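You operate a simulated robot arm through the tools that you are given. There is no shell and no other tool. Be economical: measure what you need, move in short steps, check, and stop when the job is done.

Carry out the task below with a simulated two-armed robot. There is one attempt and no reset: what you move stays moved.

Task
Set the A3 belt unit from the drawer to 30 N and stand it in the black tray.
Fine: stand it on the green mat to turn its knob; shut the drawer. Set down upright: what you pick out.
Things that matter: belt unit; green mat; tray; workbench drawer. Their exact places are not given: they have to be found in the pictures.

It is judged by the outcome, as a careful person would: the job done as asked, and still so three seconds after it is handed in. It fails if anything else is knocked over, pushed out of place, dropped, spilled or broken.

Robot
Two 7-joint arms with two-finger grippers on one trunk, on a base that drives. Base frame: it is fixed to the floor where the robot stands at the start and does not move with it; the origin is under the middle of the robot, x ahead of it, y to its left, z up. Lengths are in m, angles in rad, forces in N, time in s.
The left shoulder is at the start at [0.099, 0.216, 1.091], the right one opposite. With the tool pointing down near the work surface each hand reaches from about 0.1 to 0.84 m from the robot's upright axis, wherever it stands, measured 20 degrees to its own side. Places, roughly: green mat [0.8, 0, 0.8]; tray [0.9, 0, 0.8]; workbench drawer [0.7, 0, 0.7]. Payload 3.18 kg a hand.
The TCP of each hand is the grasp point between the finger pads, 0.03 m short of the fingertips. In the tool frame z runs along the fingers and y along their closing line. Largest opening 0.144 m; the body of the gripper starts 0.103 m behind the TCP.
Orientation is that of the tool frame in the base frame, as [roll, pitch, yaw] about the fixed x, y, z axes, in that order (R = Rz(yaw) Ry(pitch) Rx(roll)). With the fingers straight down and closing along the base's y, the tool's x points along the base's -x, its y along +y and its z along -z.

Tools
- The arms move only by the tool jog_arm. It takes "left_series", "right_series" or both (then of equal length, played together; a hand with none holds still); each is a list of rows, each a list of 7 numbers: the turn, a rotation vector about the tool's x, y, z in rad, then the shift along the tool's x, y, z in cm, then the finger opening in cm, from 0 to 14.4. In form: [[ax, ay, az, tx, ty, tz, fingers], ...]. A call has 1 to 10 rows; each row is the pose to reach, as a shift and turn from the pose commanded when the call began, along the tool's axes at that moment. Rows are played at 5 a second. More than 0.05 m and 0.15 rad between two rows, or a gripper value outside its range, and nothing of the call is played. A pose out of reach is approached as far as the arm can. The call stops where the force on the tool passes 90 N (or 10 N more than at its start, if that is more) or the arm is blocked; 0.2 s more then pass. Each finger halts on what it meets, pressing with about 33 N; the grip force reading is that of the motor and also rises with nothing between the fingers. The clock runs only during rows and for 0.2 s after the last one: add rows that repeat a pose to give the fingers time. It gives the time, the measured TCP pose, the force on the tool (base axes), the opening and the grip force at its end, in the units of the frame above (readings bear some noise), with the torque about the TCP (base axes, N m) and any sound that the robot's microphone picked up.
- Cameras (640 x 400 px; columns grow to the right, rows downward): "scene" is now at [0.1854, -0.0061, 1.2534]; the picture's right is [0.10, -0.99, 0.00], its down [-0.78, -0.08, -0.61] and it looks along [0.61, 0.06, -0.79] (base axes); focal length 214 px, centre (320, 200). "left" rides on the left gripper at [0.076, -0.016, -0.143] in its tool frame; the picture's right is [0.21, 0.98, 0.00], its down [-0.84, 0.18, -0.51] and it looks along [-0.50, 0.11, 0.86] (tool axes); focal length 218 px, centre (320, 200). "right" rides on the right gripper at [0.076, 0.016, -0.143] in its tool frame; the picture's right is [-0.21, 0.98, 0.00], its down [-0.84, -0.18, -0.51] and it looks along [-0.50, -0.11, 0.86] (tool axes); focal length 218 px, centre (320, 200).
- capture(camera): a new picture of that camera. No time passes.
- move_column(by): slides the trunk up (or, below 0, down) by that many m; the arms and the scene camera ride with it, the base frame stays. It gives what a move gives, with no picture.
- base_move(legs): drives the robot by 1 to 6 legs, each [ahead, left, turn to the left] in m, m and rad, along the robot's own axes; the way and the turn of a leg run together, so that a leg with both is an arc; at most 1.5 m and 3.142 rad a leg. The arms and the cameras ride along, it lands a little off, and it stops where it bumps. It gives what a move gives.
- head_to(pan, tilt): turns the head with the scene camera to pan (to the left, within 1.396 rad either way) and tilt (down, from -0.506 to 1.204), counted from straight ahead of the robot. It gives what a move gives.
- probe_pixels(camera, pixels): for up to 12 pixels [column, row] of the newest picture of that camera ("zoom" is the newest enlarged one), the place [x, y, z] in the base frame of the surface seen there, good to about 0.002 m, but the place of the scene camera against the robot may be out by one fixed shift of up to 0.018 m in any direction. No time passes.
- close_up(camera, box): a new picture of the part [left, top, right, bottom] of that camera's present view, enlarged. No time passes.
- finish_job(): hands the job in; it is judged then, once.

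Keep the steps short. Do not move on a guess: measure, check each grasp and each placing, and mend mistakes. In all there are 80 turns and 62 pictures (those below and enlarged ones count). Leave the grippers open and the arms clear of the work at the hand-in unless told otherwise, and finish with a single line.

The tools are called after ">>>" as name(argument=value, ...) on one line, values as JSON. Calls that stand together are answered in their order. jog_arm: Moves the arms, as the interface text tells. Its arguments: {"type":"object","properties":{"left_series":{"type":"array","items":{"type":"array","items":{"type":"number"}}},"right_series":{"type":"array","items":{"type":"array","items":{"type":"number"}}}},"required":[]} The other tools are called the same way: move_column (by) slides the trunk up or down; base_move (legs) drives the base; head_to (pan, tilt) turns the head that bears the scene camera; capture (camera) takes a picture; probe_pixels (camera, pixels) gives the place of the surface under pixels of a picture; close_up (camera, box) takes an enlarged picture of a part of a camera's view; finish_job () hands the job in.

At the start:

```text
t: 0.0
left_tcp_pos: [0.4347, 0.2368, 1.0694]
left_ee_rot: [-3.139, -0.001, -3.14]
left_wrist_force: [0.9, 0.5, -0.8]
left_moment: [0.01, -0.02, -0.01]
left_opening: 0.1443
left_gripper_force: 0.2
right_tcp_pos: [0.4456, -0.2163, 1.0159]
right_ee_rot: [3.141, 0.0, 3.14]
right_wrist_force: [-0.1, 0.9, -0.2]
right_moment: [0.0, 0.01, 0.01]
right_opening: 0.1441
right_gripper_force: 0.1
trunk travel left (down, up): [-0.175, 0.194]
robot x, y, heading: [0.0012, 0.0026, 0.0]
head pan, tilt: [0.103, 0.909]
```

scene: 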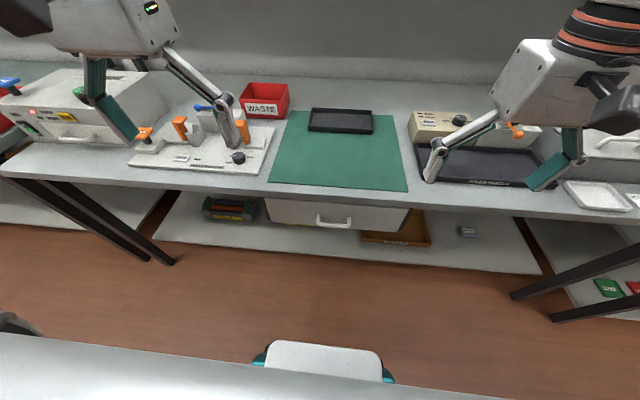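
right: 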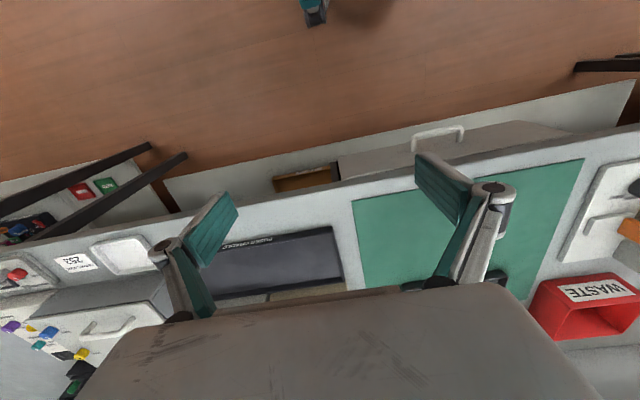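
left: 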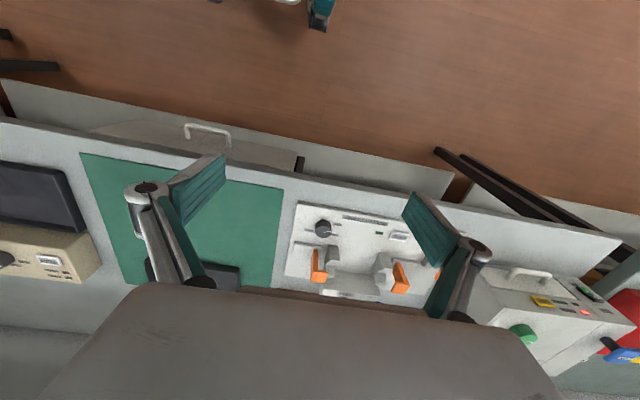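

I see the mat, a small black tray at (341,121), a larger dark tray at the right (475,165), and a drawer handle at (334,222). I'll measure these and zoom in.

>>> probe_pixels(camera="scene", pixels=[[318, 220], [334, 225], [350, 220], [270, 205], [405, 212], [272, 182], [407, 190], [295, 112], [312, 128], [372, 130], [341, 122], [470, 165]])

>>> close_up(camera="scene", box=[240, 70, 440, 260])

>>> close_up(camera="scene", box=[400, 90, 560, 200])

```text
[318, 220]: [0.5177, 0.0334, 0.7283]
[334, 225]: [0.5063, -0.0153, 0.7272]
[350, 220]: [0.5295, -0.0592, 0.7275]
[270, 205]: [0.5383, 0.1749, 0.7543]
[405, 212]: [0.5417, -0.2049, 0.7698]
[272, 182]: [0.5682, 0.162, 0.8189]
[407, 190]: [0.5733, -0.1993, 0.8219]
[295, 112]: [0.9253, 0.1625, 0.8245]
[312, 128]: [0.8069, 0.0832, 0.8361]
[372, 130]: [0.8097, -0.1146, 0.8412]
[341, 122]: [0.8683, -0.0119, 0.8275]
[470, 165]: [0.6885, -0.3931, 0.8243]
```

```text
2.11 times, centred on (340, 165) of scene
```

zoom: 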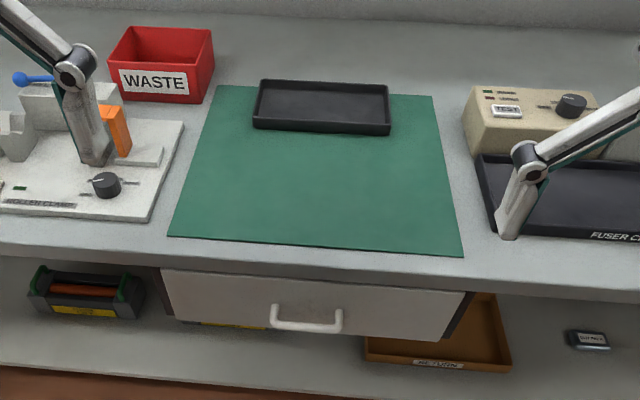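

```text
3.64 times, centred on (480, 145) of scene
```

zoom: 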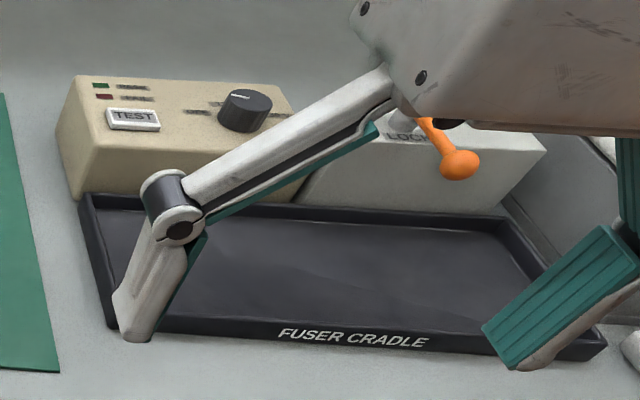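

The small black tray sits at the back of the mat and the drawer handle is near x 0.51. The wrist cameras carry no fixed shift, so I'll measure the same things through them.

>>> probe_pixels(camera="left", pixels=[[187, 126], [207, 129], [229, 134], [187, 140], [229, 147], [81, 154], [283, 189], [240, 268], [100, 128], [260, 153], [290, 165], [208, 145]])

>>> close_up(camera="left", box=[70, 90, 310, 240])

>>> probe_pixels(camera="right", pixels=[[414, 134], [438, 130], [462, 128], [438, 146], [352, 202], [585, 160], [355, 280], [340, 170]])

```text
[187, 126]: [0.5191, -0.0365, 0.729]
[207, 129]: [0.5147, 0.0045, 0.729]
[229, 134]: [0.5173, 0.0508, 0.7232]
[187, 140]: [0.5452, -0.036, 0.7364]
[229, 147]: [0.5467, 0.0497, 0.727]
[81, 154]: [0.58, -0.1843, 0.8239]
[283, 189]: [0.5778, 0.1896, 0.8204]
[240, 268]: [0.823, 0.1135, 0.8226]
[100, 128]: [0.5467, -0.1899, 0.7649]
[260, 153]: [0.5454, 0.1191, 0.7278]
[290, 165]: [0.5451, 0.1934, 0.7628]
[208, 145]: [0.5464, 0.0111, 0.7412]
```

```text
2.67 times, centred on (190, 165) of left
```

zoom: 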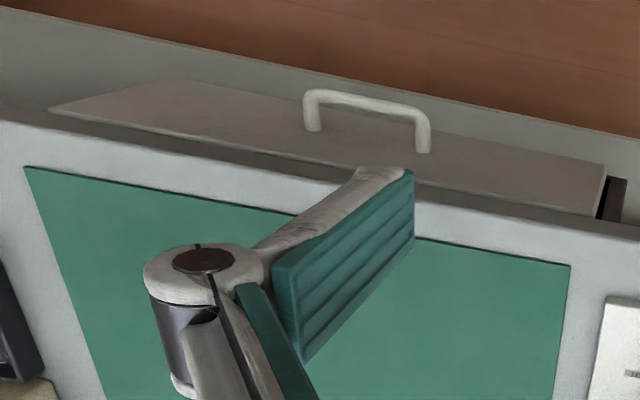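

```text
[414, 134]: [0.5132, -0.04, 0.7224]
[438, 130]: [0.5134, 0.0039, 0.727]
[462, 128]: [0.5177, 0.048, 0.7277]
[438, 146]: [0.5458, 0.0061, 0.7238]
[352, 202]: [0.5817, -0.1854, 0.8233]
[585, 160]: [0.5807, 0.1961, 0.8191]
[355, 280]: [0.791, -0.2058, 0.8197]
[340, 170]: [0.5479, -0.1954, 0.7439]
```

Bar of the handle: about (0.516, 0.005, 0.726), drawer face at x 0.546, bench top z 0.82. I'll grip the bar with the left hand tilted 45° forward-down. First I turn and lower the hand in free space.

>>> jog_arm(left_series=[[-0.0511, -0.0511, 0.1235, 0.35, -1.4, 1.2, 14], [-0.1022, -0.1022, 0.247, 0.7, -2.8, 2.4, 13], [-0.1533, -0.1533, 0.3705, 1.05, -4.2, 3.6, 12], [-0.2044, -0.2044, 0.494, 1.4, -5.6, 4.8, 11], [-0.2555, -0.2555, 0.6175, 1.75, -7, 6, 10], [-0.3066, -0.3066, 0.741, 2.1, -8.4, 7.2, 9], [-0.3577, -0.3577, 0.8645, 2.45, -9.8, 8.4, 8], [-0.4088, -0.4088, 0.988, 2.8, -11.2, 9.6, 7], [-0.4599, -0.4599, 1.1115, 3.15, -12.6, 10.8, 6], [-0.511, -0.511, 1.235, 3.5, -14, 12, 4]])

>>> jog_arm(left_series=[[-0.0511, -0.0511, 0.1235, 0, 0, 0, 3], [-0.103, -0.103, 0.247, 0, 0, 0, 3], [-0.103, -0.103, 0.247, 0, 0, 0, 3]])

```text
t: 2.2
left_tcp_pos: [0.4081, 0.0864, 0.9533]
left_ee_rot: [2.473, 0.085, 1.826]
left_wrist_force: [-0.5, 0.2, -0.4]
left_moment: [-0.01, 0.02, 0.02]
left_opening: 0.0399
left_gripper_force: 0.0
left hand out of reach, approached as far as the arm can: row 10
right_tcp_pos: [0.4444, -0.2171, 1.0158]
right_ee_rot: [3.141, -0.001, 3.142]
right_wrist_force: [0.1, -0.3, 0.0]
right_moment: [0.02, 0.03, 0.0]
right_opening: 0.144
right_gripper_force: 0.0
trunk travel left (down, up): [-0.175, 0.194]
robot x, y, heading: [-0.0006, -0.0015, -0.001]
head pan, tilt: [0.103, 0.909]
```

```text
t: 3.0
left_tcp_pos: [0.4242, 0.0588, 0.9567]
left_ee_rot: [2.357, -0.001, 1.574]
left_wrist_force: [0.7, -0.4, -0.2]
left_moment: [0.0, 0.04, 0.01]
left_opening: 0.0299
left_gripper_force: 0.0
left hand out of reach, approached as far as the arm can: row 1, 2, 3
right_tcp_pos: [0.4459, -0.2168, 1.0155]
right_ee_rot: [3.141, 0.001, -3.14]
right_wrist_force: [0.0, -0.4, 0.0]
right_moment: [0.01, -0.01, 0.03]
right_opening: 0.1442
right_gripper_force: 0.0
trunk travel left (down, up): [-0.175, 0.194]
robot x, y, heading: [0.0029, 0.002, -0.003]
head pan, tilt: [0.103, 0.909]
```

Orientation is right. Next, a pre-grasp about 10 cm short of the bar along the approach line.

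>>> jog_arm(left_series=[[0, 0, 0, -1.1, -2, 2.6, 3], [0, 0, 0, -2.2, -4, 5.1, 3], [0, 0, 0, -3.3, -6, 7.7, 3], [0, 0, 0, -4.4, -8, 10.3, 3], [0, 0, 0, -5.4, -9.8, 12.8, 3], [0, 0, 0, -5.4, -9.8, 12.8, 3]])

>>> capture(camera="left")

```text
t: 4.0
left_tcp_pos: [0.4662, 0.0015, 0.9036]
left_ee_rot: [2.359, 0.22, 1.665]
left_wrist_force: [0.3, 0.2, 0.6]
left_moment: [0.0, 0.03, -0.01]
left_opening: 0.03
left_gripper_force: 0.2
right_tcp_pos: [0.4454, -0.2169, 1.0162]
right_ee_rot: [-3.141, 0.001, 3.141]
right_wrist_force: [-0.7, -0.5, -0.1]
right_moment: [0.04, -0.02, 0.0]
right_opening: 0.1442
right_gripper_force: 0.0
trunk travel left (down, up): [-0.175, 0.194]
robot x, y, heading: [-0.0019, -0.0023, 0.0]
head pan, tilt: [0.103, 0.909]
stopped in row 4 (left hand): the arm was blocked; the commanded pose is now the measured one
```

```text
55 pictures are left
```

left: 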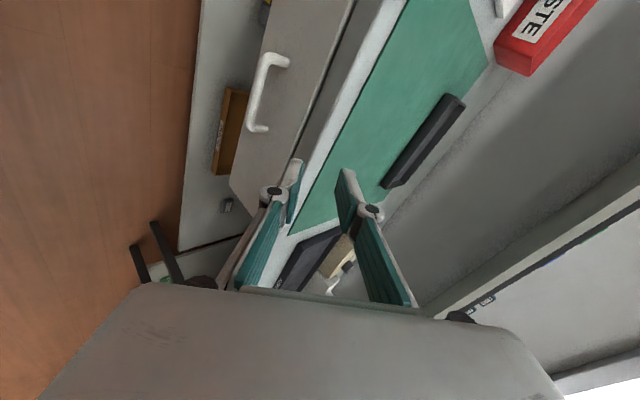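

The arm got blocked: the robot is too close for this tilt. Before backing the base off, I'll check what the surfaces at the bottom of the scene picture are, and the sides.

>>> probe_pixels(camera="scene", pixels=[[100, 370], [320, 360], [440, 395], [320, 300], [15, 322], [200, 300]])

>>> head_to(pan=1.39, tilt=0.6)

>>> capture(camera="scene")

```text
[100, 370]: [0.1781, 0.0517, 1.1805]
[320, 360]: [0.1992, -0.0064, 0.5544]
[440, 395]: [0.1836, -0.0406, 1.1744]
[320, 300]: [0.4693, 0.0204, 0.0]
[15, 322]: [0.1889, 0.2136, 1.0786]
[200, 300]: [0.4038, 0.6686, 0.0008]
```

```text
t: 5.4
left_tcp_pos: [0.4673, 0.0017, 0.9032]
left_ee_rot: [2.358, 0.218, 1.662]
left_wrist_force: [1.2, -0.4, 0.5]
left_moment: [0.0, 0.0, -0.02]
left_opening: 0.03
left_gripper_force: 0.1
right_tcp_pos: [0.4456, -0.2162, 1.0168]
right_ee_rot: [3.141, -0.001, -3.141]
right_wrist_force: [0.3, -0.2, 0.2]
right_moment: [-0.02, 0.0, -0.01]
right_opening: 0.144
right_gripper_force: 0.0
trunk travel left (down, up): [-0.175, 0.194]
robot x, y, heading: [0.0018, 0.0009, -0.004]
head pan, tilt: [1.389, 0.6]
```

```text
54 pictures are left
```

scene: 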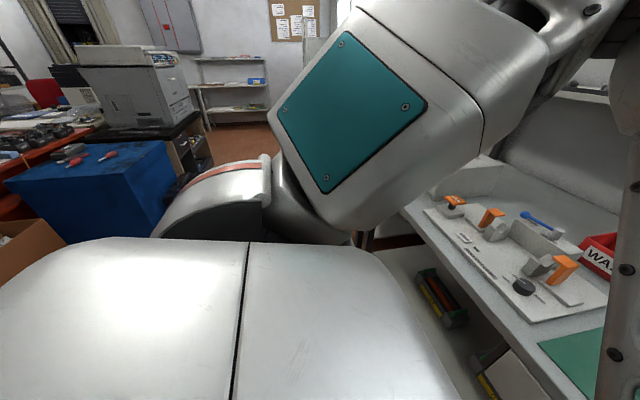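

>>> probe_pixels(camera="scene", pixels=[[8, 185], [60, 195], [165, 150], [30, 235], [100, 220]])

>>> base_move(legs=[[-0.2, 0, 0]])

>>> head_to(pan=0.0, tilt=0.8)

```text
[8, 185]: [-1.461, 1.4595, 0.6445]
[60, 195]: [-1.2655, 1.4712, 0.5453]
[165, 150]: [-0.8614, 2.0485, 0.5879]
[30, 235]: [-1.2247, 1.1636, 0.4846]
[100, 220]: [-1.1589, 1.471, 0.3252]
```

```text
t: 7.0
left_tcp_pos: [0.2694, 0.0021, 0.9035]
left_ee_rot: [2.357, 0.219, 1.664]
left_wrist_force: [-0.3, 0.0, 0.5]
left_moment: [0.04, -0.01, 0.01]
left_opening: 0.0299
left_gripper_force: 0.1
right_tcp_pos: [0.2491, -0.2152, 1.0165]
right_ee_rot: [-3.141, 0.0, -3.139]
right_wrist_force: [-0.4, 0.1, 0.4]
right_moment: [0.0, -0.05, 0.0]
right_opening: 0.1439
right_gripper_force: 0.0
trunk travel left (down, up): [-0.175, 0.194]
robot x, y, heading: [-0.1933, -0.0025, 0.004]
head pan, tilt: [1.389, 0.6]
```

```text
t: 8.6
left_tcp_pos: [0.2697, 0.0026, 0.9028]
left_ee_rot: [2.357, 0.22, 1.665]
left_wrist_force: [0.1, -0.1, -1.1]
left_moment: [0.01, -0.03, -0.02]
left_opening: 0.0297
left_gripper_force: 0.1
right_tcp_pos: [0.2492, -0.2154, 1.0156]
right_ee_rot: [3.141, 0.001, -3.141]
right_wrist_force: [0.6, 1.1, 0.3]
right_moment: [-0.03, 0.02, 0.03]
right_opening: 0.1439
right_gripper_force: 0.0
trunk travel left (down, up): [-0.175, 0.194]
robot x, y, heading: [-0.2007, 0.0004, 0.003]
head pan, tilt: [0.0, 0.799]
```

The base is 0.2 m back. I'll re-align the hand and move it forward over free space.

>>> jog_arm(left_series=[[0.003, 0.022, 0.055, 0, 2.1, 3.5, 3], [0.005, 0.045, 0.111, -0.1, 4.2, 7.1, 3], [0.008, 0.067, 0.166, -0.2, 6.3, 10.6, 3], [0.01, 0.089, 0.222, -0.3, 8.35, 14.2, 3], [0.01, 0.089, 0.222, -0.3, 8.35, 14.2, 3]])

```text
t: 10.0
left_tcp_pos: [0.4545, 0.0377, 0.8871]
left_ee_rot: [2.355, 0.078, 1.659]
left_wrist_force: [0.1, 0.4, -0.2]
left_moment: [0.01, 0.0, -0.03]
left_opening: 0.03
left_gripper_force: 0.1
right_tcp_pos: [0.2494, -0.2159, 1.0171]
right_ee_rot: [-3.141, 0.0, -3.14]
right_wrist_force: [-0.1, 0.4, -1.0]
right_moment: [-0.01, 0.01, -0.02]
right_opening: 0.144
right_gripper_force: 0.0
trunk travel left (down, up): [-0.175, 0.194]
robot x, y, heading: [-0.1986, 0.0029, 0.005]
head pan, tilt: [0.0, 0.799]
stopped in row 5 (left hand): the arm was blocked; the commanded pose is now the measured one
```

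Blocked again, in free space. I'll look at the arm's shape.

>>> capture(camera="scene")

```text
53 pictures are left
```

scene: 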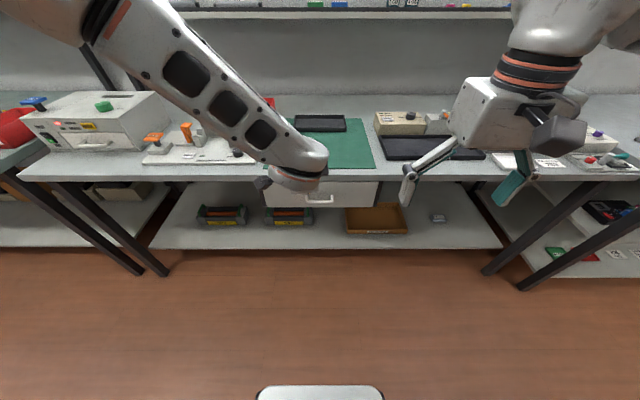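

The wrist is cramped at 45°. I'll lessen the tilt to about 25° from vertical and see if the arm follows.

>>> jog_arm(left_series=[[0.117, 0, 0.039, 0, 0, 0, 3], [0.234, 0, 0.078, 0, 0, 0, 3], [0.35, 0, 0.117, 0, 0, 0, 3], [0.35, 0, 0.117, 0, 0, 0, 3]])

```text
t: 11.0
left_tcp_pos: [0.4537, 0.033, 0.8895]
left_ee_rot: [2.528, 0.034, 1.606]
left_wrist_force: [0.6, -0.1, -0.5]
left_moment: [-0.04, 0.04, -0.01]
left_opening: 0.0297
left_gripper_force: 0.0
left hand out of reach, approached as far as the arm can: row 2, 3, 4
right_tcp_pos: [0.2475, -0.2148, 1.0171]
right_ee_rot: [3.14, 0.001, -3.141]
right_wrist_force: [-0.2, -0.3, -0.2]
right_moment: [0.03, 0.0, 0.0]
right_opening: 0.1441
right_gripper_force: 0.1
trunk travel left (down, up): [-0.175, 0.194]
robot x, y, heading: [-0.1958, -0.0014, -0.001]
head pan, tilt: [0.0, 0.799]
```

This twist sits at the left wrist's limit. I'll bring the left hand back to its plain pose and try the right hand with the same world orientation (inward turn for it).

>>> jog_arm(left_series=[[0.0426, 0.0426, -0.1352, 1.5, -0.4, -1.5, 3], [0.0852, 0.0852, -0.2704, 3, -0.8, -3, 3], [0.1278, 0.1278, -0.4056, 4.5, -1.2, -4.5, 3], [0.1704, 0.1704, -0.5408, 6, -1.6, -6, 3], [0.213, 0.213, -0.676, 7.5, -2, -7.5, 3], [0.2556, 0.2556, -0.8112, 9, -2.5, -9, 3], [0.2982, 0.2982, -0.9464, 10.5, -2.9, -10.5, 3], [0.3408, 0.3408, -1.0816, 12, -3.3, -12, 3], [0.3834, 0.3834, -1.2168, 13.5, -3.7, -13.5, 3], [0.426, 0.426, -1.352, 15, -4.1, -15, 3]], right_series=[[-0.0311, -0.0311, 0.1404, 0, 0, 0, 14], [-0.0622, -0.0622, 0.2808, 0, 0, 0, 13], [-0.0933, -0.0933, 0.4212, 0, 0, 0, 12], [-0.1244, -0.1244, 0.5616, 0, 0, 0, 11], [-0.1555, -0.1555, 0.702, 0, 0, 0, 10], [-0.1866, -0.1866, 0.8424, -1, 0.5, 0, 8], [-0.2177, -0.2177, 0.9828, -2, 1, 0, 6], [-0.2488, -0.2488, 1.1232, -3, 2, 0.5, 4], [-0.2799, -0.2799, 1.2636, -4, 3, 1, 3], [-0.311, -0.311, 1.404, -5, 4, 1.5, 3]])

>>> jog_arm(left_series=[[0.0426, 0.0426, -0.1352, 0, 0, 0, 3], [0.052, 0.052, -0.165, 0, 0, 0, 3]], right_series=[[-0.031, -0.031, 0.14, 0, 0, 0, 3], [-0.031, -0.031, 0.14, 0, 0, 0, 3]])

```text
t: 13.2
left_tcp_pos: [0.3283, 0.1844, 0.9823]
left_ee_rot: [3.124, 0.058, 3.015]
left_wrist_force: [0.5, 0.4, -0.5]
left_moment: [-0.02, -0.02, 0.03]
left_opening: 0.0298
left_gripper_force: 0.0
right_tcp_pos: [0.2982, -0.1741, 1.0013]
right_ee_rot: [2.738, 0.028, 1.713]
right_wrist_force: [0.3, 0.2, 0.6]
right_moment: [-0.01, 0.01, 0.0]
right_opening: 0.03
right_gripper_force: 0.1
trunk travel left (down, up): [-0.175, 0.194]
robot x, y, heading: [-0.1948, -0.002, 0.0]
head pan, tilt: [0.0, 0.799]
```

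```text
t: 13.8
left_tcp_pos: [0.3278, 0.1818, 0.9817]
left_ee_rot: [-3.105, 0.005, -3.107]
left_wrist_force: [0.5, 0.1, 0.7]
left_moment: [0.01, 0.04, -0.01]
left_opening: 0.0299
left_gripper_force: 0.0
right_tcp_pos: [0.299, -0.1771, 1.0004]
right_ee_rot: [2.704, -0.002, 1.572]
right_wrist_force: [-0.8, -0.1, 0.4]
right_moment: [0.02, -0.03, 0.01]
right_opening: 0.03
right_gripper_force: 0.0
trunk travel left (down, up): [-0.175, 0.194]
robot x, y, heading: [-0.1989, 0.0015, 0.001]
head pan, tilt: [0.0, 0.799]
```

The right hand takes the orientation well (25° tilt). Moving it to a pre-grasp 10 cm short of the bar, with the left hand shifted further left.

>>> jog_arm(right_series=[[0, 0, 0, 2.3, 1, 3, 3], [0, 0, 0, 4.6, 2, 6, 3], [0, 0, 0, 6.9, 3, 9, 3], [0, 0, 0, 9.1, 4, 12, 3], [0, 0, 0, 11.4, 5, 15, 3], [0, 0, 0, 13.7, 6, 18, 3], [0, 0, 0, 16, 7, 21, 3], [0, 0, 0, 18.2, 8.1, 24, 3], [0, 0, 0, 18.2, 8.1, 24, 3]], left_series=[[0, 0, 0, 0, 2, 0, 3], [0, 0, 0, 0, 4, 0, 3], [0, 0, 0, 0, 6, 0, 3], [0, 0, 0, 0, 8, 0, 3], [0, 0, 0, 0, 10, 0, 3], [0, 0, 0, 0, 10, 0, 3], [0, 0, 0, 0, 10, 0, 3], [0, 0, 0, 0, 10, 0, 3], [0, 0, 0, 0, 10, 0, 3]])

>>> capture(camera="right")

```text
t: 15.8
left_tcp_pos: [0.3224, 0.2796, 0.9763]
left_ee_rot: [-3.107, 0.007, -3.107]
left_wrist_force: [0.3, 1.0, 0.4]
left_moment: [0.04, 0.0, -0.01]
left_opening: 0.0298
left_gripper_force: 0.2
right_tcp_pos: [0.4721, 0.0067, 0.8192]
right_ee_rot: [2.704, 0.001, 1.574]
right_wrist_force: [-0.3, 1.0, 0.0]
right_moment: [0.04, -0.01, 0.0]
right_opening: 0.0297
right_gripper_force: 0.1
trunk travel left (down, up): [-0.175, 0.194]
robot x, y, heading: [-0.1972, -0.0033, 0.004]
head pan, tilt: [0.0, 0.799]
```

```text
52 pictures are left
```

right: 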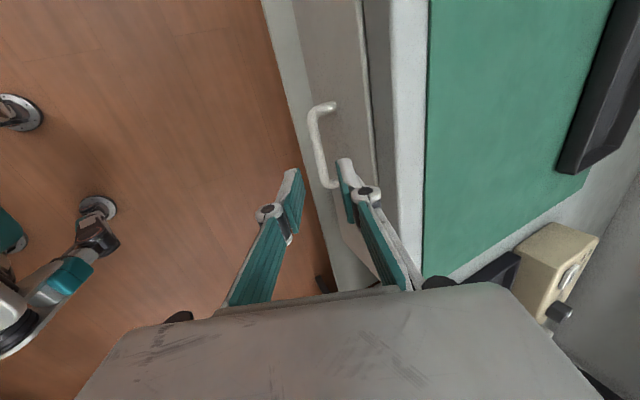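

The handle is at (318,150), lined up between the fingers. I'll measure the bar once more from here.

>>> probe_pixels(camera="right", pixels=[[313, 130], [317, 150], [322, 172], [345, 120], [365, 150], [395, 150], [330, 104], [335, 186]])

```text
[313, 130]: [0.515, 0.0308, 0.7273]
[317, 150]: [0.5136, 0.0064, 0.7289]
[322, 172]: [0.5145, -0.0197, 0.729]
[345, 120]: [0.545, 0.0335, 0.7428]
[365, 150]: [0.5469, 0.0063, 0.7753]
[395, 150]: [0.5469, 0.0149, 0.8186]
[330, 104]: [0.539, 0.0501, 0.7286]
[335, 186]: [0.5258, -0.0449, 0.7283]
```

Advancing 8.6 cm along the fingers with a 2.4 cm opening, then closing on the bar.

>>> jog_arm(right_series=[[0, 0, 0, 0, 0, 2.5, 2.4], [0, 0, 0, 0, -0.1, 5, 2.4], [0, 0, 0, 0, -0.2, 7, 2.4], [0, 0, 0, 0, -0.2, 8.6, 2.4], [0, 0, 0, 0, -0.2, 8.6, 2.4]])

>>> close_up(camera="right", box=[200, 60, 460, 220])

```text
t: 17.0
left_tcp_pos: [0.3235, 0.2812, 0.9768]
left_ee_rot: [-3.107, 0.005, -3.107]
left_wrist_force: [1.0, 0.4, 0.2]
left_moment: [-0.01, 0.02, 0.02]
left_opening: 0.0299
left_gripper_force: 0.1
right_tcp_pos: [0.5089, 0.0053, 0.7384]
right_ee_rot: [2.704, 0.0, 1.572]
right_wrist_force: [-0.1, -0.3, 0.5]
right_moment: [-0.01, -0.01, -0.01]
right_opening: 0.0243
right_gripper_force: 0.0
trunk travel left (down, up): [-0.175, 0.194]
robot x, y, heading: [-0.1964, 0.0027, 0.002]
head pan, tilt: [0.0, 0.799]
```

```text
2.46 times, centred on (330, 140) of right
```

zoom: 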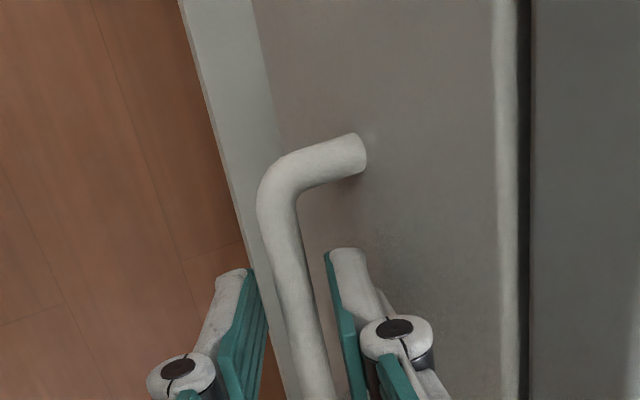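

The bar is between the pads. Closing.

>>> jog_arm(right_series=[[0, 0, 0, 0, 0, 0, 0.5], [0, 0, 0, 0, 0, 0, 0.5], [0, 0, 0, 0, 0, 0, 0.5]])

```text
t: 17.8
left_tcp_pos: [0.3221, 0.2805, 0.9761]
left_ee_rot: [-3.107, 0.005, -3.108]
left_wrist_force: [0.4, 0.2, 0.1]
left_moment: [0.02, 0.01, 0.02]
left_opening: 0.0299
left_gripper_force: 0.0
right_tcp_pos: [0.509, 0.0062, 0.7387]
right_ee_rot: [2.704, 0.0, 1.573]
right_wrist_force: [3.9, 0.2, 0.7]
right_moment: [-0.31, -0.11, 0.83]
right_opening: 0.0111
right_gripper_force: 42.2
trunk travel left (down, up): [-0.175, 0.194]
robot x, y, heading: [-0.1957, 0.0004, -0.0]
head pan, tilt: [0.0, 0.799]
```

Held (opening 1.1 cm, 42 N). Pulling straight back 20 cm with the arm.

>>> jog_arm(right_series=[[0, 0, 0, 0, -1.81, -0.85, 0.5], [0, 0, 0, 0, -3.62, -1.7, 0.5], [0, 0, 0, 0, -5.43, -2.54, 0.5], [0, 0, 0, 0, -7.25, -3.39, 0.5], [0, 0, 0, 0, -9.06, -4.24, 0.5], [0, 0, 0, 0, -10.9, -5.1, 0.5], [0, 0, 0, 0, -12.7, -5.9, 0.5], [0, 0, 0, 0, -14.5, -6.8, 0.5], [0, 0, 0, 0, -16.3, -7.6, 0.5], [0, 0, 0, 0, -18.1, -8.5, 0.5]])

>>> capture(camera="scene")

```text
t: 20.0
left_tcp_pos: [0.3241, 0.2804, 0.9758]
left_ee_rot: [-3.105, 0.004, -3.107]
left_wrist_force: [0.7, -0.5, -1.1]
left_moment: [-0.01, -0.01, 0.01]
left_opening: 0.0299
left_gripper_force: 0.1
right_tcp_pos: [0.3073, 0.0065, 0.7387]
right_ee_rot: [2.71, 0.003, 1.572]
right_wrist_force: [-0.9, -10.6, -15.7]
right_moment: [-1.43, 0.03, 0.28]
right_opening: 0.0113
right_gripper_force: 41.2
trunk travel left (down, up): [-0.175, 0.194]
robot x, y, heading: [-0.2011, -0.0004, 0.005]
head pan, tilt: [0.0, 0.799]
```

```text
50 pictures are left
```

scene: 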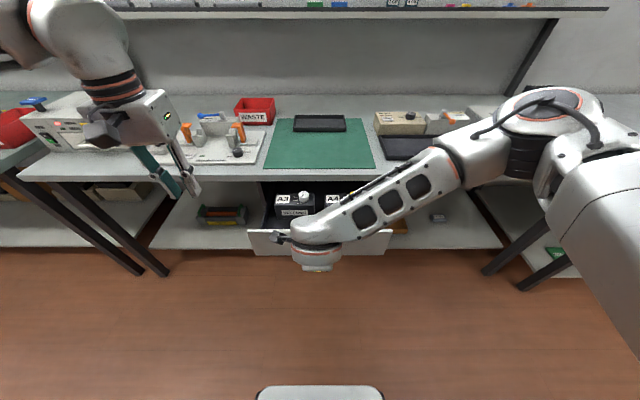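

The drawer is out about 20 cm, and I can see blocks marked A3 and A4. Releasing the handle and withdrawing along the fingers, then to the right.

>>> jog_arm(right_series=[[0, 0, 0, 0, 0, 0, 2.6], [0, 0, 0, 0, 0, 0, 2.6], [0, 0, 0, 0, 0, -3, 2.6], [0, 0, 0, 0, 0, -7, 3], [0, 0, 0, -2, 0, -11, 3], [0, 0, 0, -6, 1, -15, 3], [0, 0, 0, -10, 2, -18, 3], [0, 0, 0, -14, 2, -19, 3], [0, 0, 0, -18, 2, -20, 3], [0, 0, 0, -18, 2, -20, 3]])

>>> close_up(camera="scene", box=[230, 90, 430, 270])

```text
refused: row 6 steps farther than a row can; nothing moved
```

```text
2.22 times, centred on (330, 180) of scene
```

zoom: 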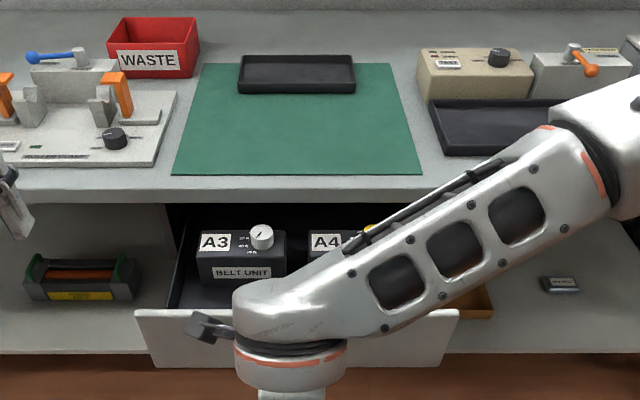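

A step was too long; same move with smaller steps.

>>> jog_arm(right_series=[[0, 0, 0, 0, 0, 0, 2.6], [0, 0, 0, 0, 0, 0, 2.6], [0, 0, 0, 0, 0, -3, 2.6], [0, 0, 0, 0, 0, -7, 3], [0, 0, 0, -1, 0, -11, 3], [0, 0, 0, -4, 1, -14, 3], [0, 0, 0, -8, 2, -16, 3], [0, 0, 0, -12, 2, -18, 3], [0, 0, 0, -16, 2, -20, 3], [0, 0, 0, -18, 2, -20, 3]])

>>> close_up(camera="scene", box=[230, 90, 430, 270])

```text
t: 22.2
left_tcp_pos: [0.3227, 0.2803, 0.9767]
left_ee_rot: [-3.106, 0.005, -3.105]
left_wrist_force: [0.3, -0.8, -0.4]
left_moment: [-0.04, 0.02, -0.02]
left_opening: 0.0301
left_gripper_force: 0.1
right_tcp_pos: [0.2498, -0.1701, 0.9338]
right_ee_rot: [2.709, 0.001, 1.576]
right_wrist_force: [0.6, 0.3, 0.6]
right_moment: [0.01, 0.03, 0.0]
right_opening: 0.03
right_gripper_force: 0.0
right hand out of reach, approached as far as the arm can: row 10
trunk travel left (down, up): [-0.175, 0.194]
robot x, y, heading: [-0.1984, 0.0011, 0.005]
head pan, tilt: [0.0, 0.799]
```

```text
2.22 times, centred on (330, 180) of scene
```

zoom: 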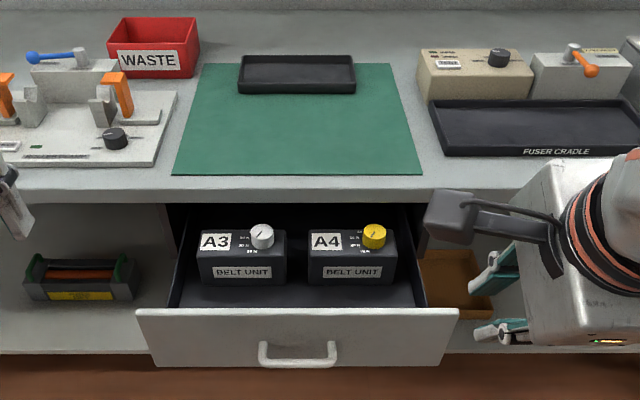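

A3 is the left block with a white knob and scale. Zooming in and measuring it.

>>> close_up(camera="scene", box=[308, 180, 372, 220])

>>> close_up(camera="scene", box=[310, 182, 370, 222])

```text
10.00 times, centred on (340, 200) of scene
```

zoom: 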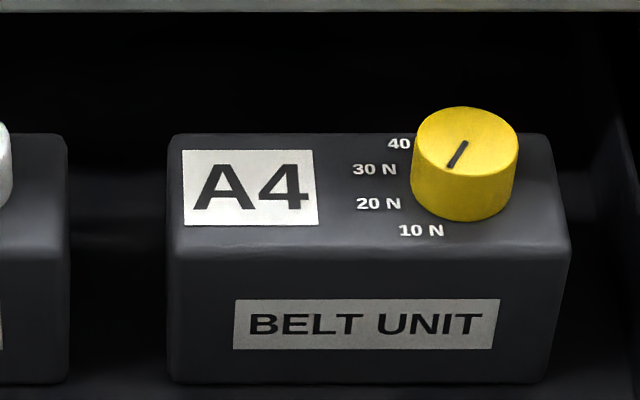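

```text
10.00 times, centred on (340, 202) of scene
```

zoom: 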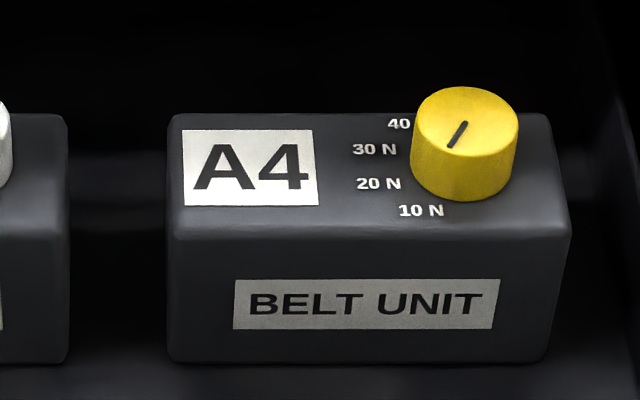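

That was A4. A3 is at about (295,203).

>>> close_up(camera="scene", box=[263, 181, 327, 221])

>>> probe_pixels(camera="zoom", pixels=[[60, 185], [400, 190], [55, 330], [400, 330], [345, 110], [345, 165], [250, 200], [295, 110], [395, 110], [100, 115], [500, 250], [20, 300]])

```text
10.00 times, centred on (295, 201) of scene
```

zoom: 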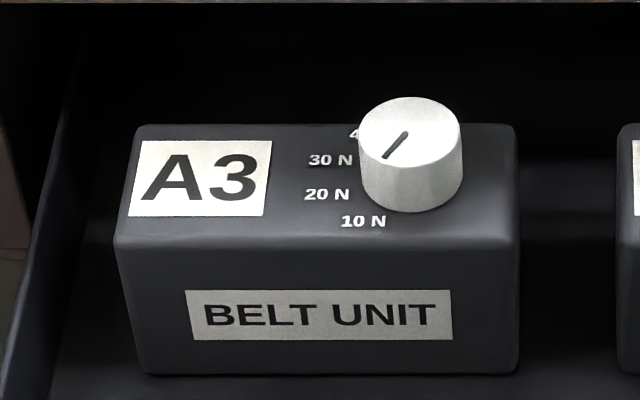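

```text
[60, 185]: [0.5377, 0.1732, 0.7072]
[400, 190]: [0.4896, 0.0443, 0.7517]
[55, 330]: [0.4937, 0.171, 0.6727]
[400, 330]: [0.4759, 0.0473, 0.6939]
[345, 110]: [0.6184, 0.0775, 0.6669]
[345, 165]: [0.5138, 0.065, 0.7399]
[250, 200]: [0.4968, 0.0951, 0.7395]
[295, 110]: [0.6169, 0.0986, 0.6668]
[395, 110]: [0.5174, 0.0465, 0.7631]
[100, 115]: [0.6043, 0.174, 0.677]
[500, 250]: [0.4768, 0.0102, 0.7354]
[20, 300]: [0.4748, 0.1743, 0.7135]
```

The pointer now sits near 10 N; 30 N is roughly 80° clockwise from there. I need the unit's full outline and the room under the bench edge.

>>> probe_pixels(camera="zoom", pixels=[[200, 130], [300, 130], [480, 130], [140, 140], [115, 235], [516, 235], [300, 245], [150, 372], [512, 372], [300, 392], [622, 240], [410, 127]])

```text
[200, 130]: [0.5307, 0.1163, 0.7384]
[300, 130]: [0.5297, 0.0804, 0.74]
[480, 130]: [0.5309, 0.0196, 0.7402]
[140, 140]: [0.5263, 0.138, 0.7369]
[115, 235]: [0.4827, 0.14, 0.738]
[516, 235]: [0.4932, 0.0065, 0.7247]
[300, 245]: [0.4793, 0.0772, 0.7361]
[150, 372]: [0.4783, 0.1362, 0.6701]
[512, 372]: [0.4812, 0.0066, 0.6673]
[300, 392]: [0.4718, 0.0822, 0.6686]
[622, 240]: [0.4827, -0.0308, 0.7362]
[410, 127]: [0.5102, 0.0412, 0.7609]
```

The unit spans about x 0.485–0.541, y 0.022–0.156, z 0.667–0.740, with its back too near the bench edge (x 0.547) for a finger behind it. I'll pull the drawer out further; first the base goes back 0.12 m.

>>> base_move(legs=[[-0.12, 0, 0]])

```text
t: 23.4
left_tcp_pos: [0.201, 0.2809, 0.9771]
left_ee_rot: [-3.106, 0.007, -3.104]
left_wrist_force: [0.1, -0.2, 0.6]
left_moment: [-0.01, -0.03, 0.02]
left_opening: 0.03
left_gripper_force: 0.0
right_tcp_pos: [0.1302, -0.1698, 0.9331]
right_ee_rot: [2.707, 0.001, 1.576]
right_wrist_force: [0.0, -0.1, 0.8]
right_moment: [0.01, -0.02, 0.0]
right_opening: 0.03
right_gripper_force: 0.2
trunk travel left (down, up): [-0.175, 0.194]
robot x, y, heading: [-0.3169, -0.0005, 0.009]
head pan, tilt: [0.0, 0.799]
```

>>> jog_arm(right_series=[[0, 0, 0, 3, 1.3, 2.5, 2.4], [0, 0, 0, 6, 2.6, 5, 2.4], [0, 0, 0, 9, 3.9, 7.5, 2.4], [0, 0, 0, 12, 5.2, 10, 2.4], [0, 0, 0, 15, 6.5, 12.5, 2.4], [0, 0, 0, 17.65, 7.8, 15.1, 2.4], [0, 0, 0, 17.65, 7.8, 15.1, 2.4]])

>>> capture(camera="right")

```text
t: 25.0
left_tcp_pos: [0.2018, 0.2817, 0.9766]
left_ee_rot: [-3.107, 0.005, -3.104]
left_wrist_force: [0.5, -0.3, -0.2]
left_moment: [0.02, -0.02, 0.0]
left_opening: 0.03
left_gripper_force: 0.0
right_tcp_pos: [0.2631, 0.01, 0.8271]
right_ee_rot: [2.707, 0.0, 1.576]
right_wrist_force: [-0.9, -0.1, 0.2]
right_moment: [0.0, 0.01, 0.02]
right_opening: 0.0239
right_gripper_force: 0.1
trunk travel left (down, up): [-0.175, 0.194]
robot x, y, heading: [-0.3198, -0.0022, 0.005]
head pan, tilt: [0.0, 0.799]
```

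```text
44 pictures are left
```

right: 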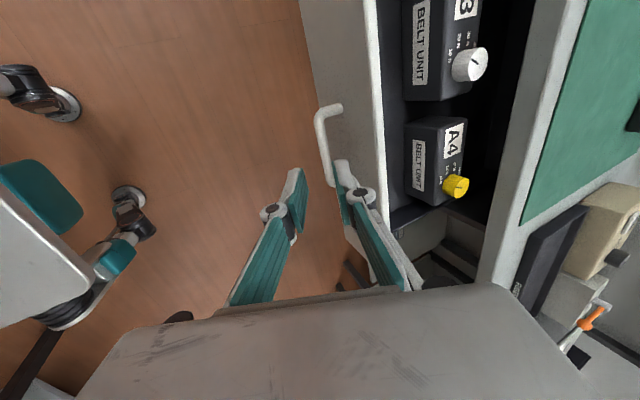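

>>> probe_pixels(camera="right", pixels=[[322, 130], [325, 150], [330, 175], [478, 55], [380, 150], [447, 150], [550, 100], [425, 95], [475, 95]])

```text
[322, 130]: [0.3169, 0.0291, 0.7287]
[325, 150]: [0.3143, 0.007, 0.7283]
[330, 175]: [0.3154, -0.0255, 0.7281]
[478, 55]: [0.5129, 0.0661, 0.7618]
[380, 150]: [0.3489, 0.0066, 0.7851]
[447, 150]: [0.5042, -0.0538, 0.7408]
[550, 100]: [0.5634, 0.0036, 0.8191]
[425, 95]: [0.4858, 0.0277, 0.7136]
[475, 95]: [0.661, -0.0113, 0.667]
```

The bar is at x 0.316. Advance, close.

>>> jog_arm(right_series=[[0, 0, 0, -0.2, 0.2, 3, 2.4], [0, 0, 0, -0.4, 0.4, 6, 2.4], [0, 0, 0, -0.4, 0.4, 8.5, 2.4], [0, 0, 0, -0.4, 0.4, 9.7, 2.4], [0, 0, 0, -0.4, 0.4, 9.7, 2.4], [0, 0, 0, -0.4, 0.4, 9.7, 0.5], [0, 0, 0, -0.4, 0.4, 9.7, 0.5], [0, 0, 0, -0.4, 0.4, 9.7, 0.5]])

```text
t: 26.8
left_tcp_pos: [0.2024, 0.2806, 0.9776]
left_ee_rot: [-3.107, 0.005, -3.1]
left_wrist_force: [0.5, 0.1, 0.0]
left_moment: [0.0, 0.05, 0.02]
left_opening: 0.0299
left_gripper_force: 0.0
right_tcp_pos: [0.3075, 0.0018, 0.7431]
right_ee_rot: [2.708, 0.002, 1.575]
right_wrist_force: [0.9, -0.9, -1.2]
right_moment: [-0.27, -0.01, 0.65]
right_opening: 0.0114
right_gripper_force: 41.3
trunk travel left (down, up): [-0.175, 0.194]
robot x, y, heading: [-0.3193, 0.0017, 0.001]
head pan, tilt: [0.0, 0.799]
```

Held. Pulling another 9 cm.

>>> jog_arm(right_series=[[0, 0, 0, 0, -1.36, -0.64, 0.5], [0, 0, 0, 0, -2.72, -1.27, 0.5], [0, 0, 0, 0, -4.08, -1.9, 0.5], [0, 0, 0, 0, -5.43, -2.54, 0.5], [0, 0, 0, 0, -6.8, -3.18, 0.5], [0, 0, 0, 0, -8.15, -3.8, 0.5]])

```text
t: 28.2
left_tcp_pos: [0.2022, 0.2806, 0.9764]
left_ee_rot: [-3.106, 0.005, -3.103]
left_wrist_force: [0.6, 1.0, 0.2]
left_moment: [-0.01, 0.01, -0.04]
left_opening: 0.0301
left_gripper_force: 0.1
right_tcp_pos: [0.2183, 0.0022, 0.7429]
right_ee_rot: [2.711, 0.005, 1.573]
right_wrist_force: [-1.1, -19.8, -3.6]
right_moment: [-0.87, 0.07, 0.53]
right_opening: 0.0112
right_gripper_force: 41.8
trunk travel left (down, up): [-0.175, 0.194]
robot x, y, heading: [-0.3172, 0.0019, 0.001]
head pan, tilt: [0.0, 0.799]
```

The drawer followed another 9 cm. Releasing and withdrawing upward, then straightening the right hand to vertical.

>>> jog_arm(right_series=[[0, 0, 0, 0, 0, 0, 2.6], [0, 0, 0, 0, 0, 0, 2.6], [0, 0, 0, 0, 0, -3, 2.6], [0, 0, 0, 0, 0, -7, 3], [0, 0, 0, 0, 0, -11, 5], [0, 0, 0, 0, 1, -15, 6], [0.146, 0, 0, 0, 3, -19, 8], [0.292, 0, 0, 0, 6, -20, 9], [0.437, 0, 0, 0, 9, -20, 9], [0.437, 0, 0, 0, 9, -20, 9]])

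>>> capture(camera="right")

```text
t: 30.4
left_tcp_pos: [0.2015, 0.2815, 0.977]
left_ee_rot: [-3.105, 0.005, -3.104]
left_wrist_force: [-0.3, 0.8, 0.6]
left_moment: [0.01, -0.01, -0.02]
left_opening: 0.0301
left_gripper_force: 0.1
right_tcp_pos: [0.2156, 0.0047, 0.9606]
right_ee_rot: [-3.138, 0.0, 1.576]
right_wrist_force: [-0.5, -0.3, 0.0]
right_moment: [0.0, -0.03, 0.0]
right_opening: 0.0898
right_gripper_force: 0.0
trunk travel left (down, up): [-0.175, 0.194]
robot x, y, heading: [-0.3183, -0.0015, 0.006]
head pan, tilt: [0.0, 0.799]
```

```text
43 pictures are left
```

right: 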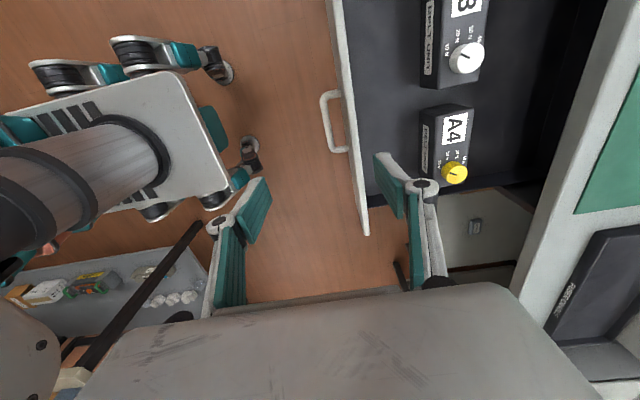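

Moving the right hand above the A3 unit.

>>> jog_arm(right_series=[[0, 0, 0, 2, 4.2, 0, 9], [0, 0, 0, 4, 8.4, 0, 9], [0, 0, 0, 6, 12.6, 0, 9], [0, 0, 0, 8, 16.8, 1, 9], [0, 0, 0, 8.4, 20.7, 2, 9], [0, 0, 0, 8.4, 20.7, 2, 9]])

>>> capture(camera="right")

```text
t: 31.4
left_tcp_pos: [0.204, 0.2814, 0.9751]
left_ee_rot: [-3.103, 0.006, -3.106]
left_wrist_force: [0.2, 0.6, 0.7]
left_moment: [-0.07, 0.06, -0.01]
left_opening: 0.03
left_gripper_force: 0.0
right_tcp_pos: [0.4289, -0.0449, 0.9797]
right_ee_rot: [-3.126, -0.082, 1.372]
right_wrist_force: [0.8, 0.4, -0.2]
right_moment: [-0.03, 0.03, 0.0]
right_opening: 0.0901
right_gripper_force: 0.0
right hand out of reach, approached as far as the arm can: row 4, 5
trunk travel left (down, up): [-0.175, 0.194]
robot x, y, heading: [-0.32, 0.0017, 0.0]
head pan, tilt: [0.0, 0.799]
stopped in row 5 (right hand): the arm was blocked; the commanded pose is now the measured one
```

```text
42 pictures are left
```

right: 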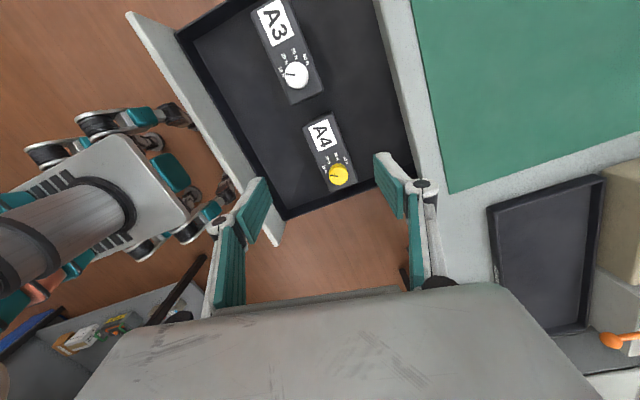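

Crossing the midline strains the right wrist. The left hand with the mirrored (inward) twist suits A3 better: I'll park the right hand and twist the left one.

>>> jog_arm(right_series=[[0, 0, -0.147, -2.46, -1.85, 0, 9], [0, 0, -0.294, -4.92, -3.7, 0, 9], [0, 0, -0.441, -7.38, -5.55, 0, 9], [0, 0, -0.588, -9.84, -7.4, 0, 9], [0, 0, -0.735, -12.3, -9.25, 0, 9], [0, 0, -0.882, -14.8, -11.1, 0, 9], [0, 0, -1.029, -17.2, -12.95, 0, 9], [0, 0, -1.176, -19.7, -14.8, 0, 9], [0, 0, -1.323, -22.1, -16.6, 0, 9], [0, 0, -1.47, -24.6, -18.5, 0, 9]], left_series=[[0, 0, -0.147, -1, 0, 0, 4], [0, 0, -0.294, -2, 0, 0, 5], [0, 0, -0.441, -3, 0, 0, 6], [0, 0, -0.588, -4, 0, 0, 7], [0, 0, -0.735, -5, -1, 0, 8], [0, 0, -0.882, -6.5, -2, 0, 9], [0, 0, -1.029, -8, -3, 0, 9], [0, 0, -1.176, -10, -4, 0, 9], [0, 0, -1.323, -12, -6, 0.5, 9], [0, 0, -1.47, -14, -8, 1, 9]])

```text
t: 33.6
left_tcp_pos: [0.344, 0.2047, 0.9728]
left_ee_rot: [-3.133, -0.036, -1.633]
left_wrist_force: [0.3, -0.4, -0.2]
left_moment: [0.04, 0.0, 0.02]
left_opening: 0.09
left_gripper_force: 0.1
right_tcp_pos: [0.2009, -0.2465, 0.9652]
right_ee_rot: [3.062, -0.016, 2.85]
right_wrist_force: [0.3, -0.7, -0.4]
right_moment: [0.02, 0.02, 0.01]
right_opening: 0.0901
right_gripper_force: 0.0
trunk travel left (down, up): [-0.175, 0.194]
robot x, y, heading: [-0.3169, 0.0015, 0.001]
head pan, tilt: [0.0, 0.799]
```

>>> jog_arm(left_series=[[-0.003, -0.009, -0.015, 2.8, -2.1, 1, 9], [-0.005, -0.018, -0.03, 5.6, -4.2, 2, 9], [-0.007, -0.027, -0.045, 8.4, -6.3, 3, 9], [-0.009, -0.036, -0.062, 11.1, -8.6, 4.3, 9], [-0.009, -0.036, -0.062, 11.1, -8.6, 4.3, 9]])

>>> capture(camera="left")

```text
t: 34.8
left_tcp_pos: [0.425, 0.0917, 0.9323]
left_ee_rot: [3.141, 0.0, -1.571]
left_wrist_force: [0.5, -0.4, -0.1]
left_moment: [-0.04, -0.05, 0.01]
left_opening: 0.09
left_gripper_force: 0.1
right_tcp_pos: [0.2003, -0.2439, 0.9655]
right_ee_rot: [3.063, -0.017, 2.847]
right_wrist_force: [0.0, 0.6, 0.2]
right_moment: [-0.01, -0.01, -0.06]
right_opening: 0.09
right_gripper_force: 0.1
trunk travel left (down, up): [-0.175, 0.194]
robot x, y, heading: [-0.318, 0.0005, 0.004]
head pan, tilt: [0.0, 0.799]
```

```text
41 pictures are left
```

left: 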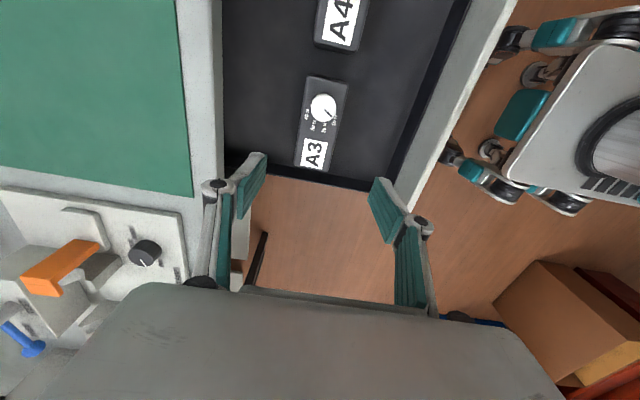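

Orientation is exact and A3 is well in view at (320,125). Measuring its corners and zooming on the dial.

>>> probe_pixels(camera="left", pixels=[[309, 80], [345, 86], [299, 165], [327, 168], [323, 107], [323, 97], [302, 125], [337, 130], [323, 118], [312, 108], [335, 108], [328, 50]])

>>> close_up(camera="left", box=[270, 60, 382, 180])

```text
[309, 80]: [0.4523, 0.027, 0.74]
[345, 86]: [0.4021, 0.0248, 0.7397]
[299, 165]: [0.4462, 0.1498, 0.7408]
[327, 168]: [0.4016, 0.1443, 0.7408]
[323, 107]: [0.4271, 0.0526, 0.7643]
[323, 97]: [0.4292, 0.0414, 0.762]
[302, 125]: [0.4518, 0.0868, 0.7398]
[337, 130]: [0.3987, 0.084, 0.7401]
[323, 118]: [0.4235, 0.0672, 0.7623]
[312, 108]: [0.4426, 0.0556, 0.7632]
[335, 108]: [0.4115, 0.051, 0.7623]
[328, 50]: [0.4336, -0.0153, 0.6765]
```

```text
3.33 times, centred on (326, 120) of left
```

zoom: 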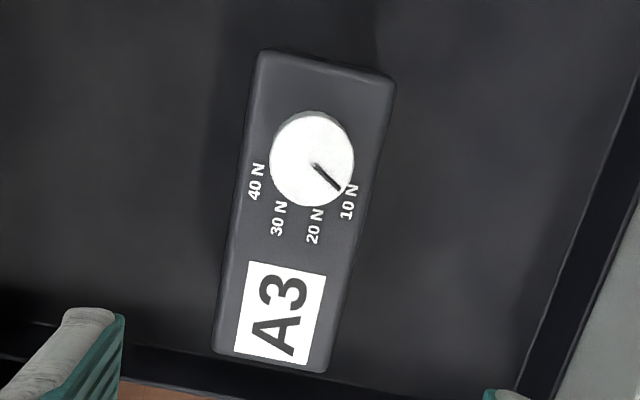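

Unit centre (0.425, 0.088), knob at y 0.054. Descending with the fingers astride it to z 0.715.

>>> jog_arm(left_series=[[0, 0, 0, 0.2, 0, 4.5, 9], [0, 0, 0, 0.2, 0, 9, 9], [0, 0, 0, 0.2, 0, 13.5, 9], [0, 0, 0, 0.2, 0, 18, 9], [0, 0, 0, 0.2, 0, 21.7, 9], [0, 0, 0, 0.2, 0, 21.7, 9]])

>>> capture(camera="left")

```text
t: 36.2
left_tcp_pos: [0.4276, 0.0878, 0.7178]
left_ee_rot: [3.141, -0.002, -1.573]
left_wrist_force: [0.1, 0.6, 0.7]
left_moment: [-0.02, -0.03, -0.04]
left_opening: 0.0902
left_gripper_force: 0.0
right_tcp_pos: [0.1989, -0.2466, 0.9652]
right_ee_rot: [3.063, -0.017, 2.847]
right_wrist_force: [-0.3, 1.2, 0.9]
right_moment: [0.02, 0.01, 0.01]
right_opening: 0.0899
right_gripper_force: 0.0
trunk travel left (down, up): [-0.175, 0.194]
robot x, y, heading: [-0.3181, -0.0038, 0.001]
head pan, tilt: [0.0, 0.799]
```

```text
39 pictures are left
```

left: 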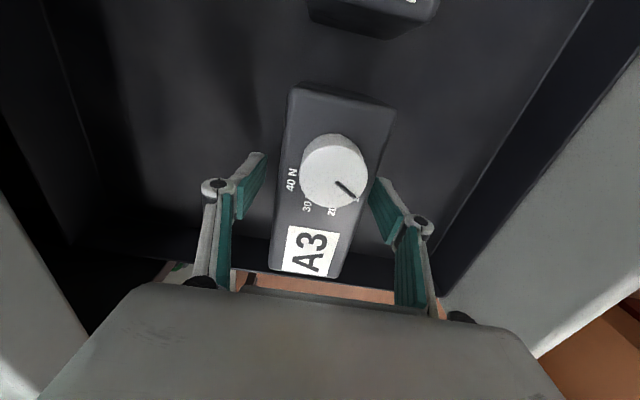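

Fingers astride. Closing on the body and lifting 2 cm to check.

>>> jog_arm(left_series=[[0, 0, 0, 0, 0, 0, 7], [0, 0, 0, 0, 0, 0, 5], [0, 0, 0, 0, 0, 0, 4.5], [0, 0, 0, 0, 0, 0, 4.5], [0, 0, 0, 0, 0, -1, 4.5], [0, 0, 0, 0, 0, -2, 4.5], [0, 0, 0, 0, 0, -2, 4.5]])

```text
t: 37.8
left_tcp_pos: [0.4245, 0.0874, 0.7379]
left_ee_rot: [3.141, 0.0, -1.572]
left_wrist_force: [1.0, -0.4, 2.2]
left_moment: [-0.01, 0.1, -0.11]
left_opening: 0.0597
left_gripper_force: 33.1
right_tcp_pos: [0.2012, -0.2464, 0.9652]
right_ee_rot: [3.064, -0.017, 2.848]
right_wrist_force: [0.3, 0.1, -0.4]
right_moment: [-0.01, 0.02, -0.03]
right_opening: 0.09
right_gripper_force: 0.1
trunk travel left (down, up): [-0.175, 0.194]
robot x, y, heading: [-0.3182, -0.0025, 0.011]
head pan, tilt: [0.0, 0.799]
```

Held (opening 6.0 cm). Lifting clear.

>>> jog_arm(left_series=[[0, 0, 0, 0, 0, -4, 4.5], [0, 0, 0, 0, 0, -8, 4.5], [0, 0, 0, 0, 0, -12, 4.5], [0, 0, 0, 0, 0, -16, 4.5], [0, 0, 0, 0, 0, -20, 4.5], [0, 0, 0, 0, 0, -20, 4.5]])

>>> capture(camera="scene")

```text
t: 39.2
left_tcp_pos: [0.4288, 0.0863, 0.9341]
left_ee_rot: [3.139, -0.002, -1.572]
left_wrist_force: [0.0, 0.0, -5.1]
left_moment: [-0.02, -0.01, 0.01]
left_opening: 0.0592
left_gripper_force: 33.1
right_tcp_pos: [0.2002, -0.246, 0.9634]
right_ee_rot: [3.063, -0.02, 2.847]
right_wrist_force: [0.3, 0.5, -0.8]
right_moment: [0.03, 0.01, -0.01]
right_opening: 0.0899
right_gripper_force: 0.1
trunk travel left (down, up): [-0.175, 0.194]
robot x, y, heading: [-0.3177, 0.0035, 0.001]
head pan, tilt: [0.0, 0.799]
```

```text
38 pictures are left
```

scene: 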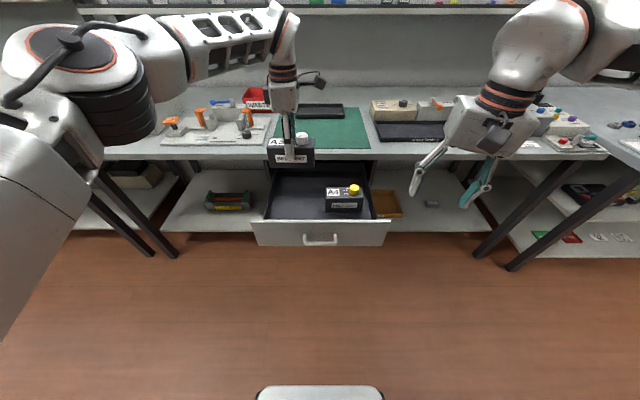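

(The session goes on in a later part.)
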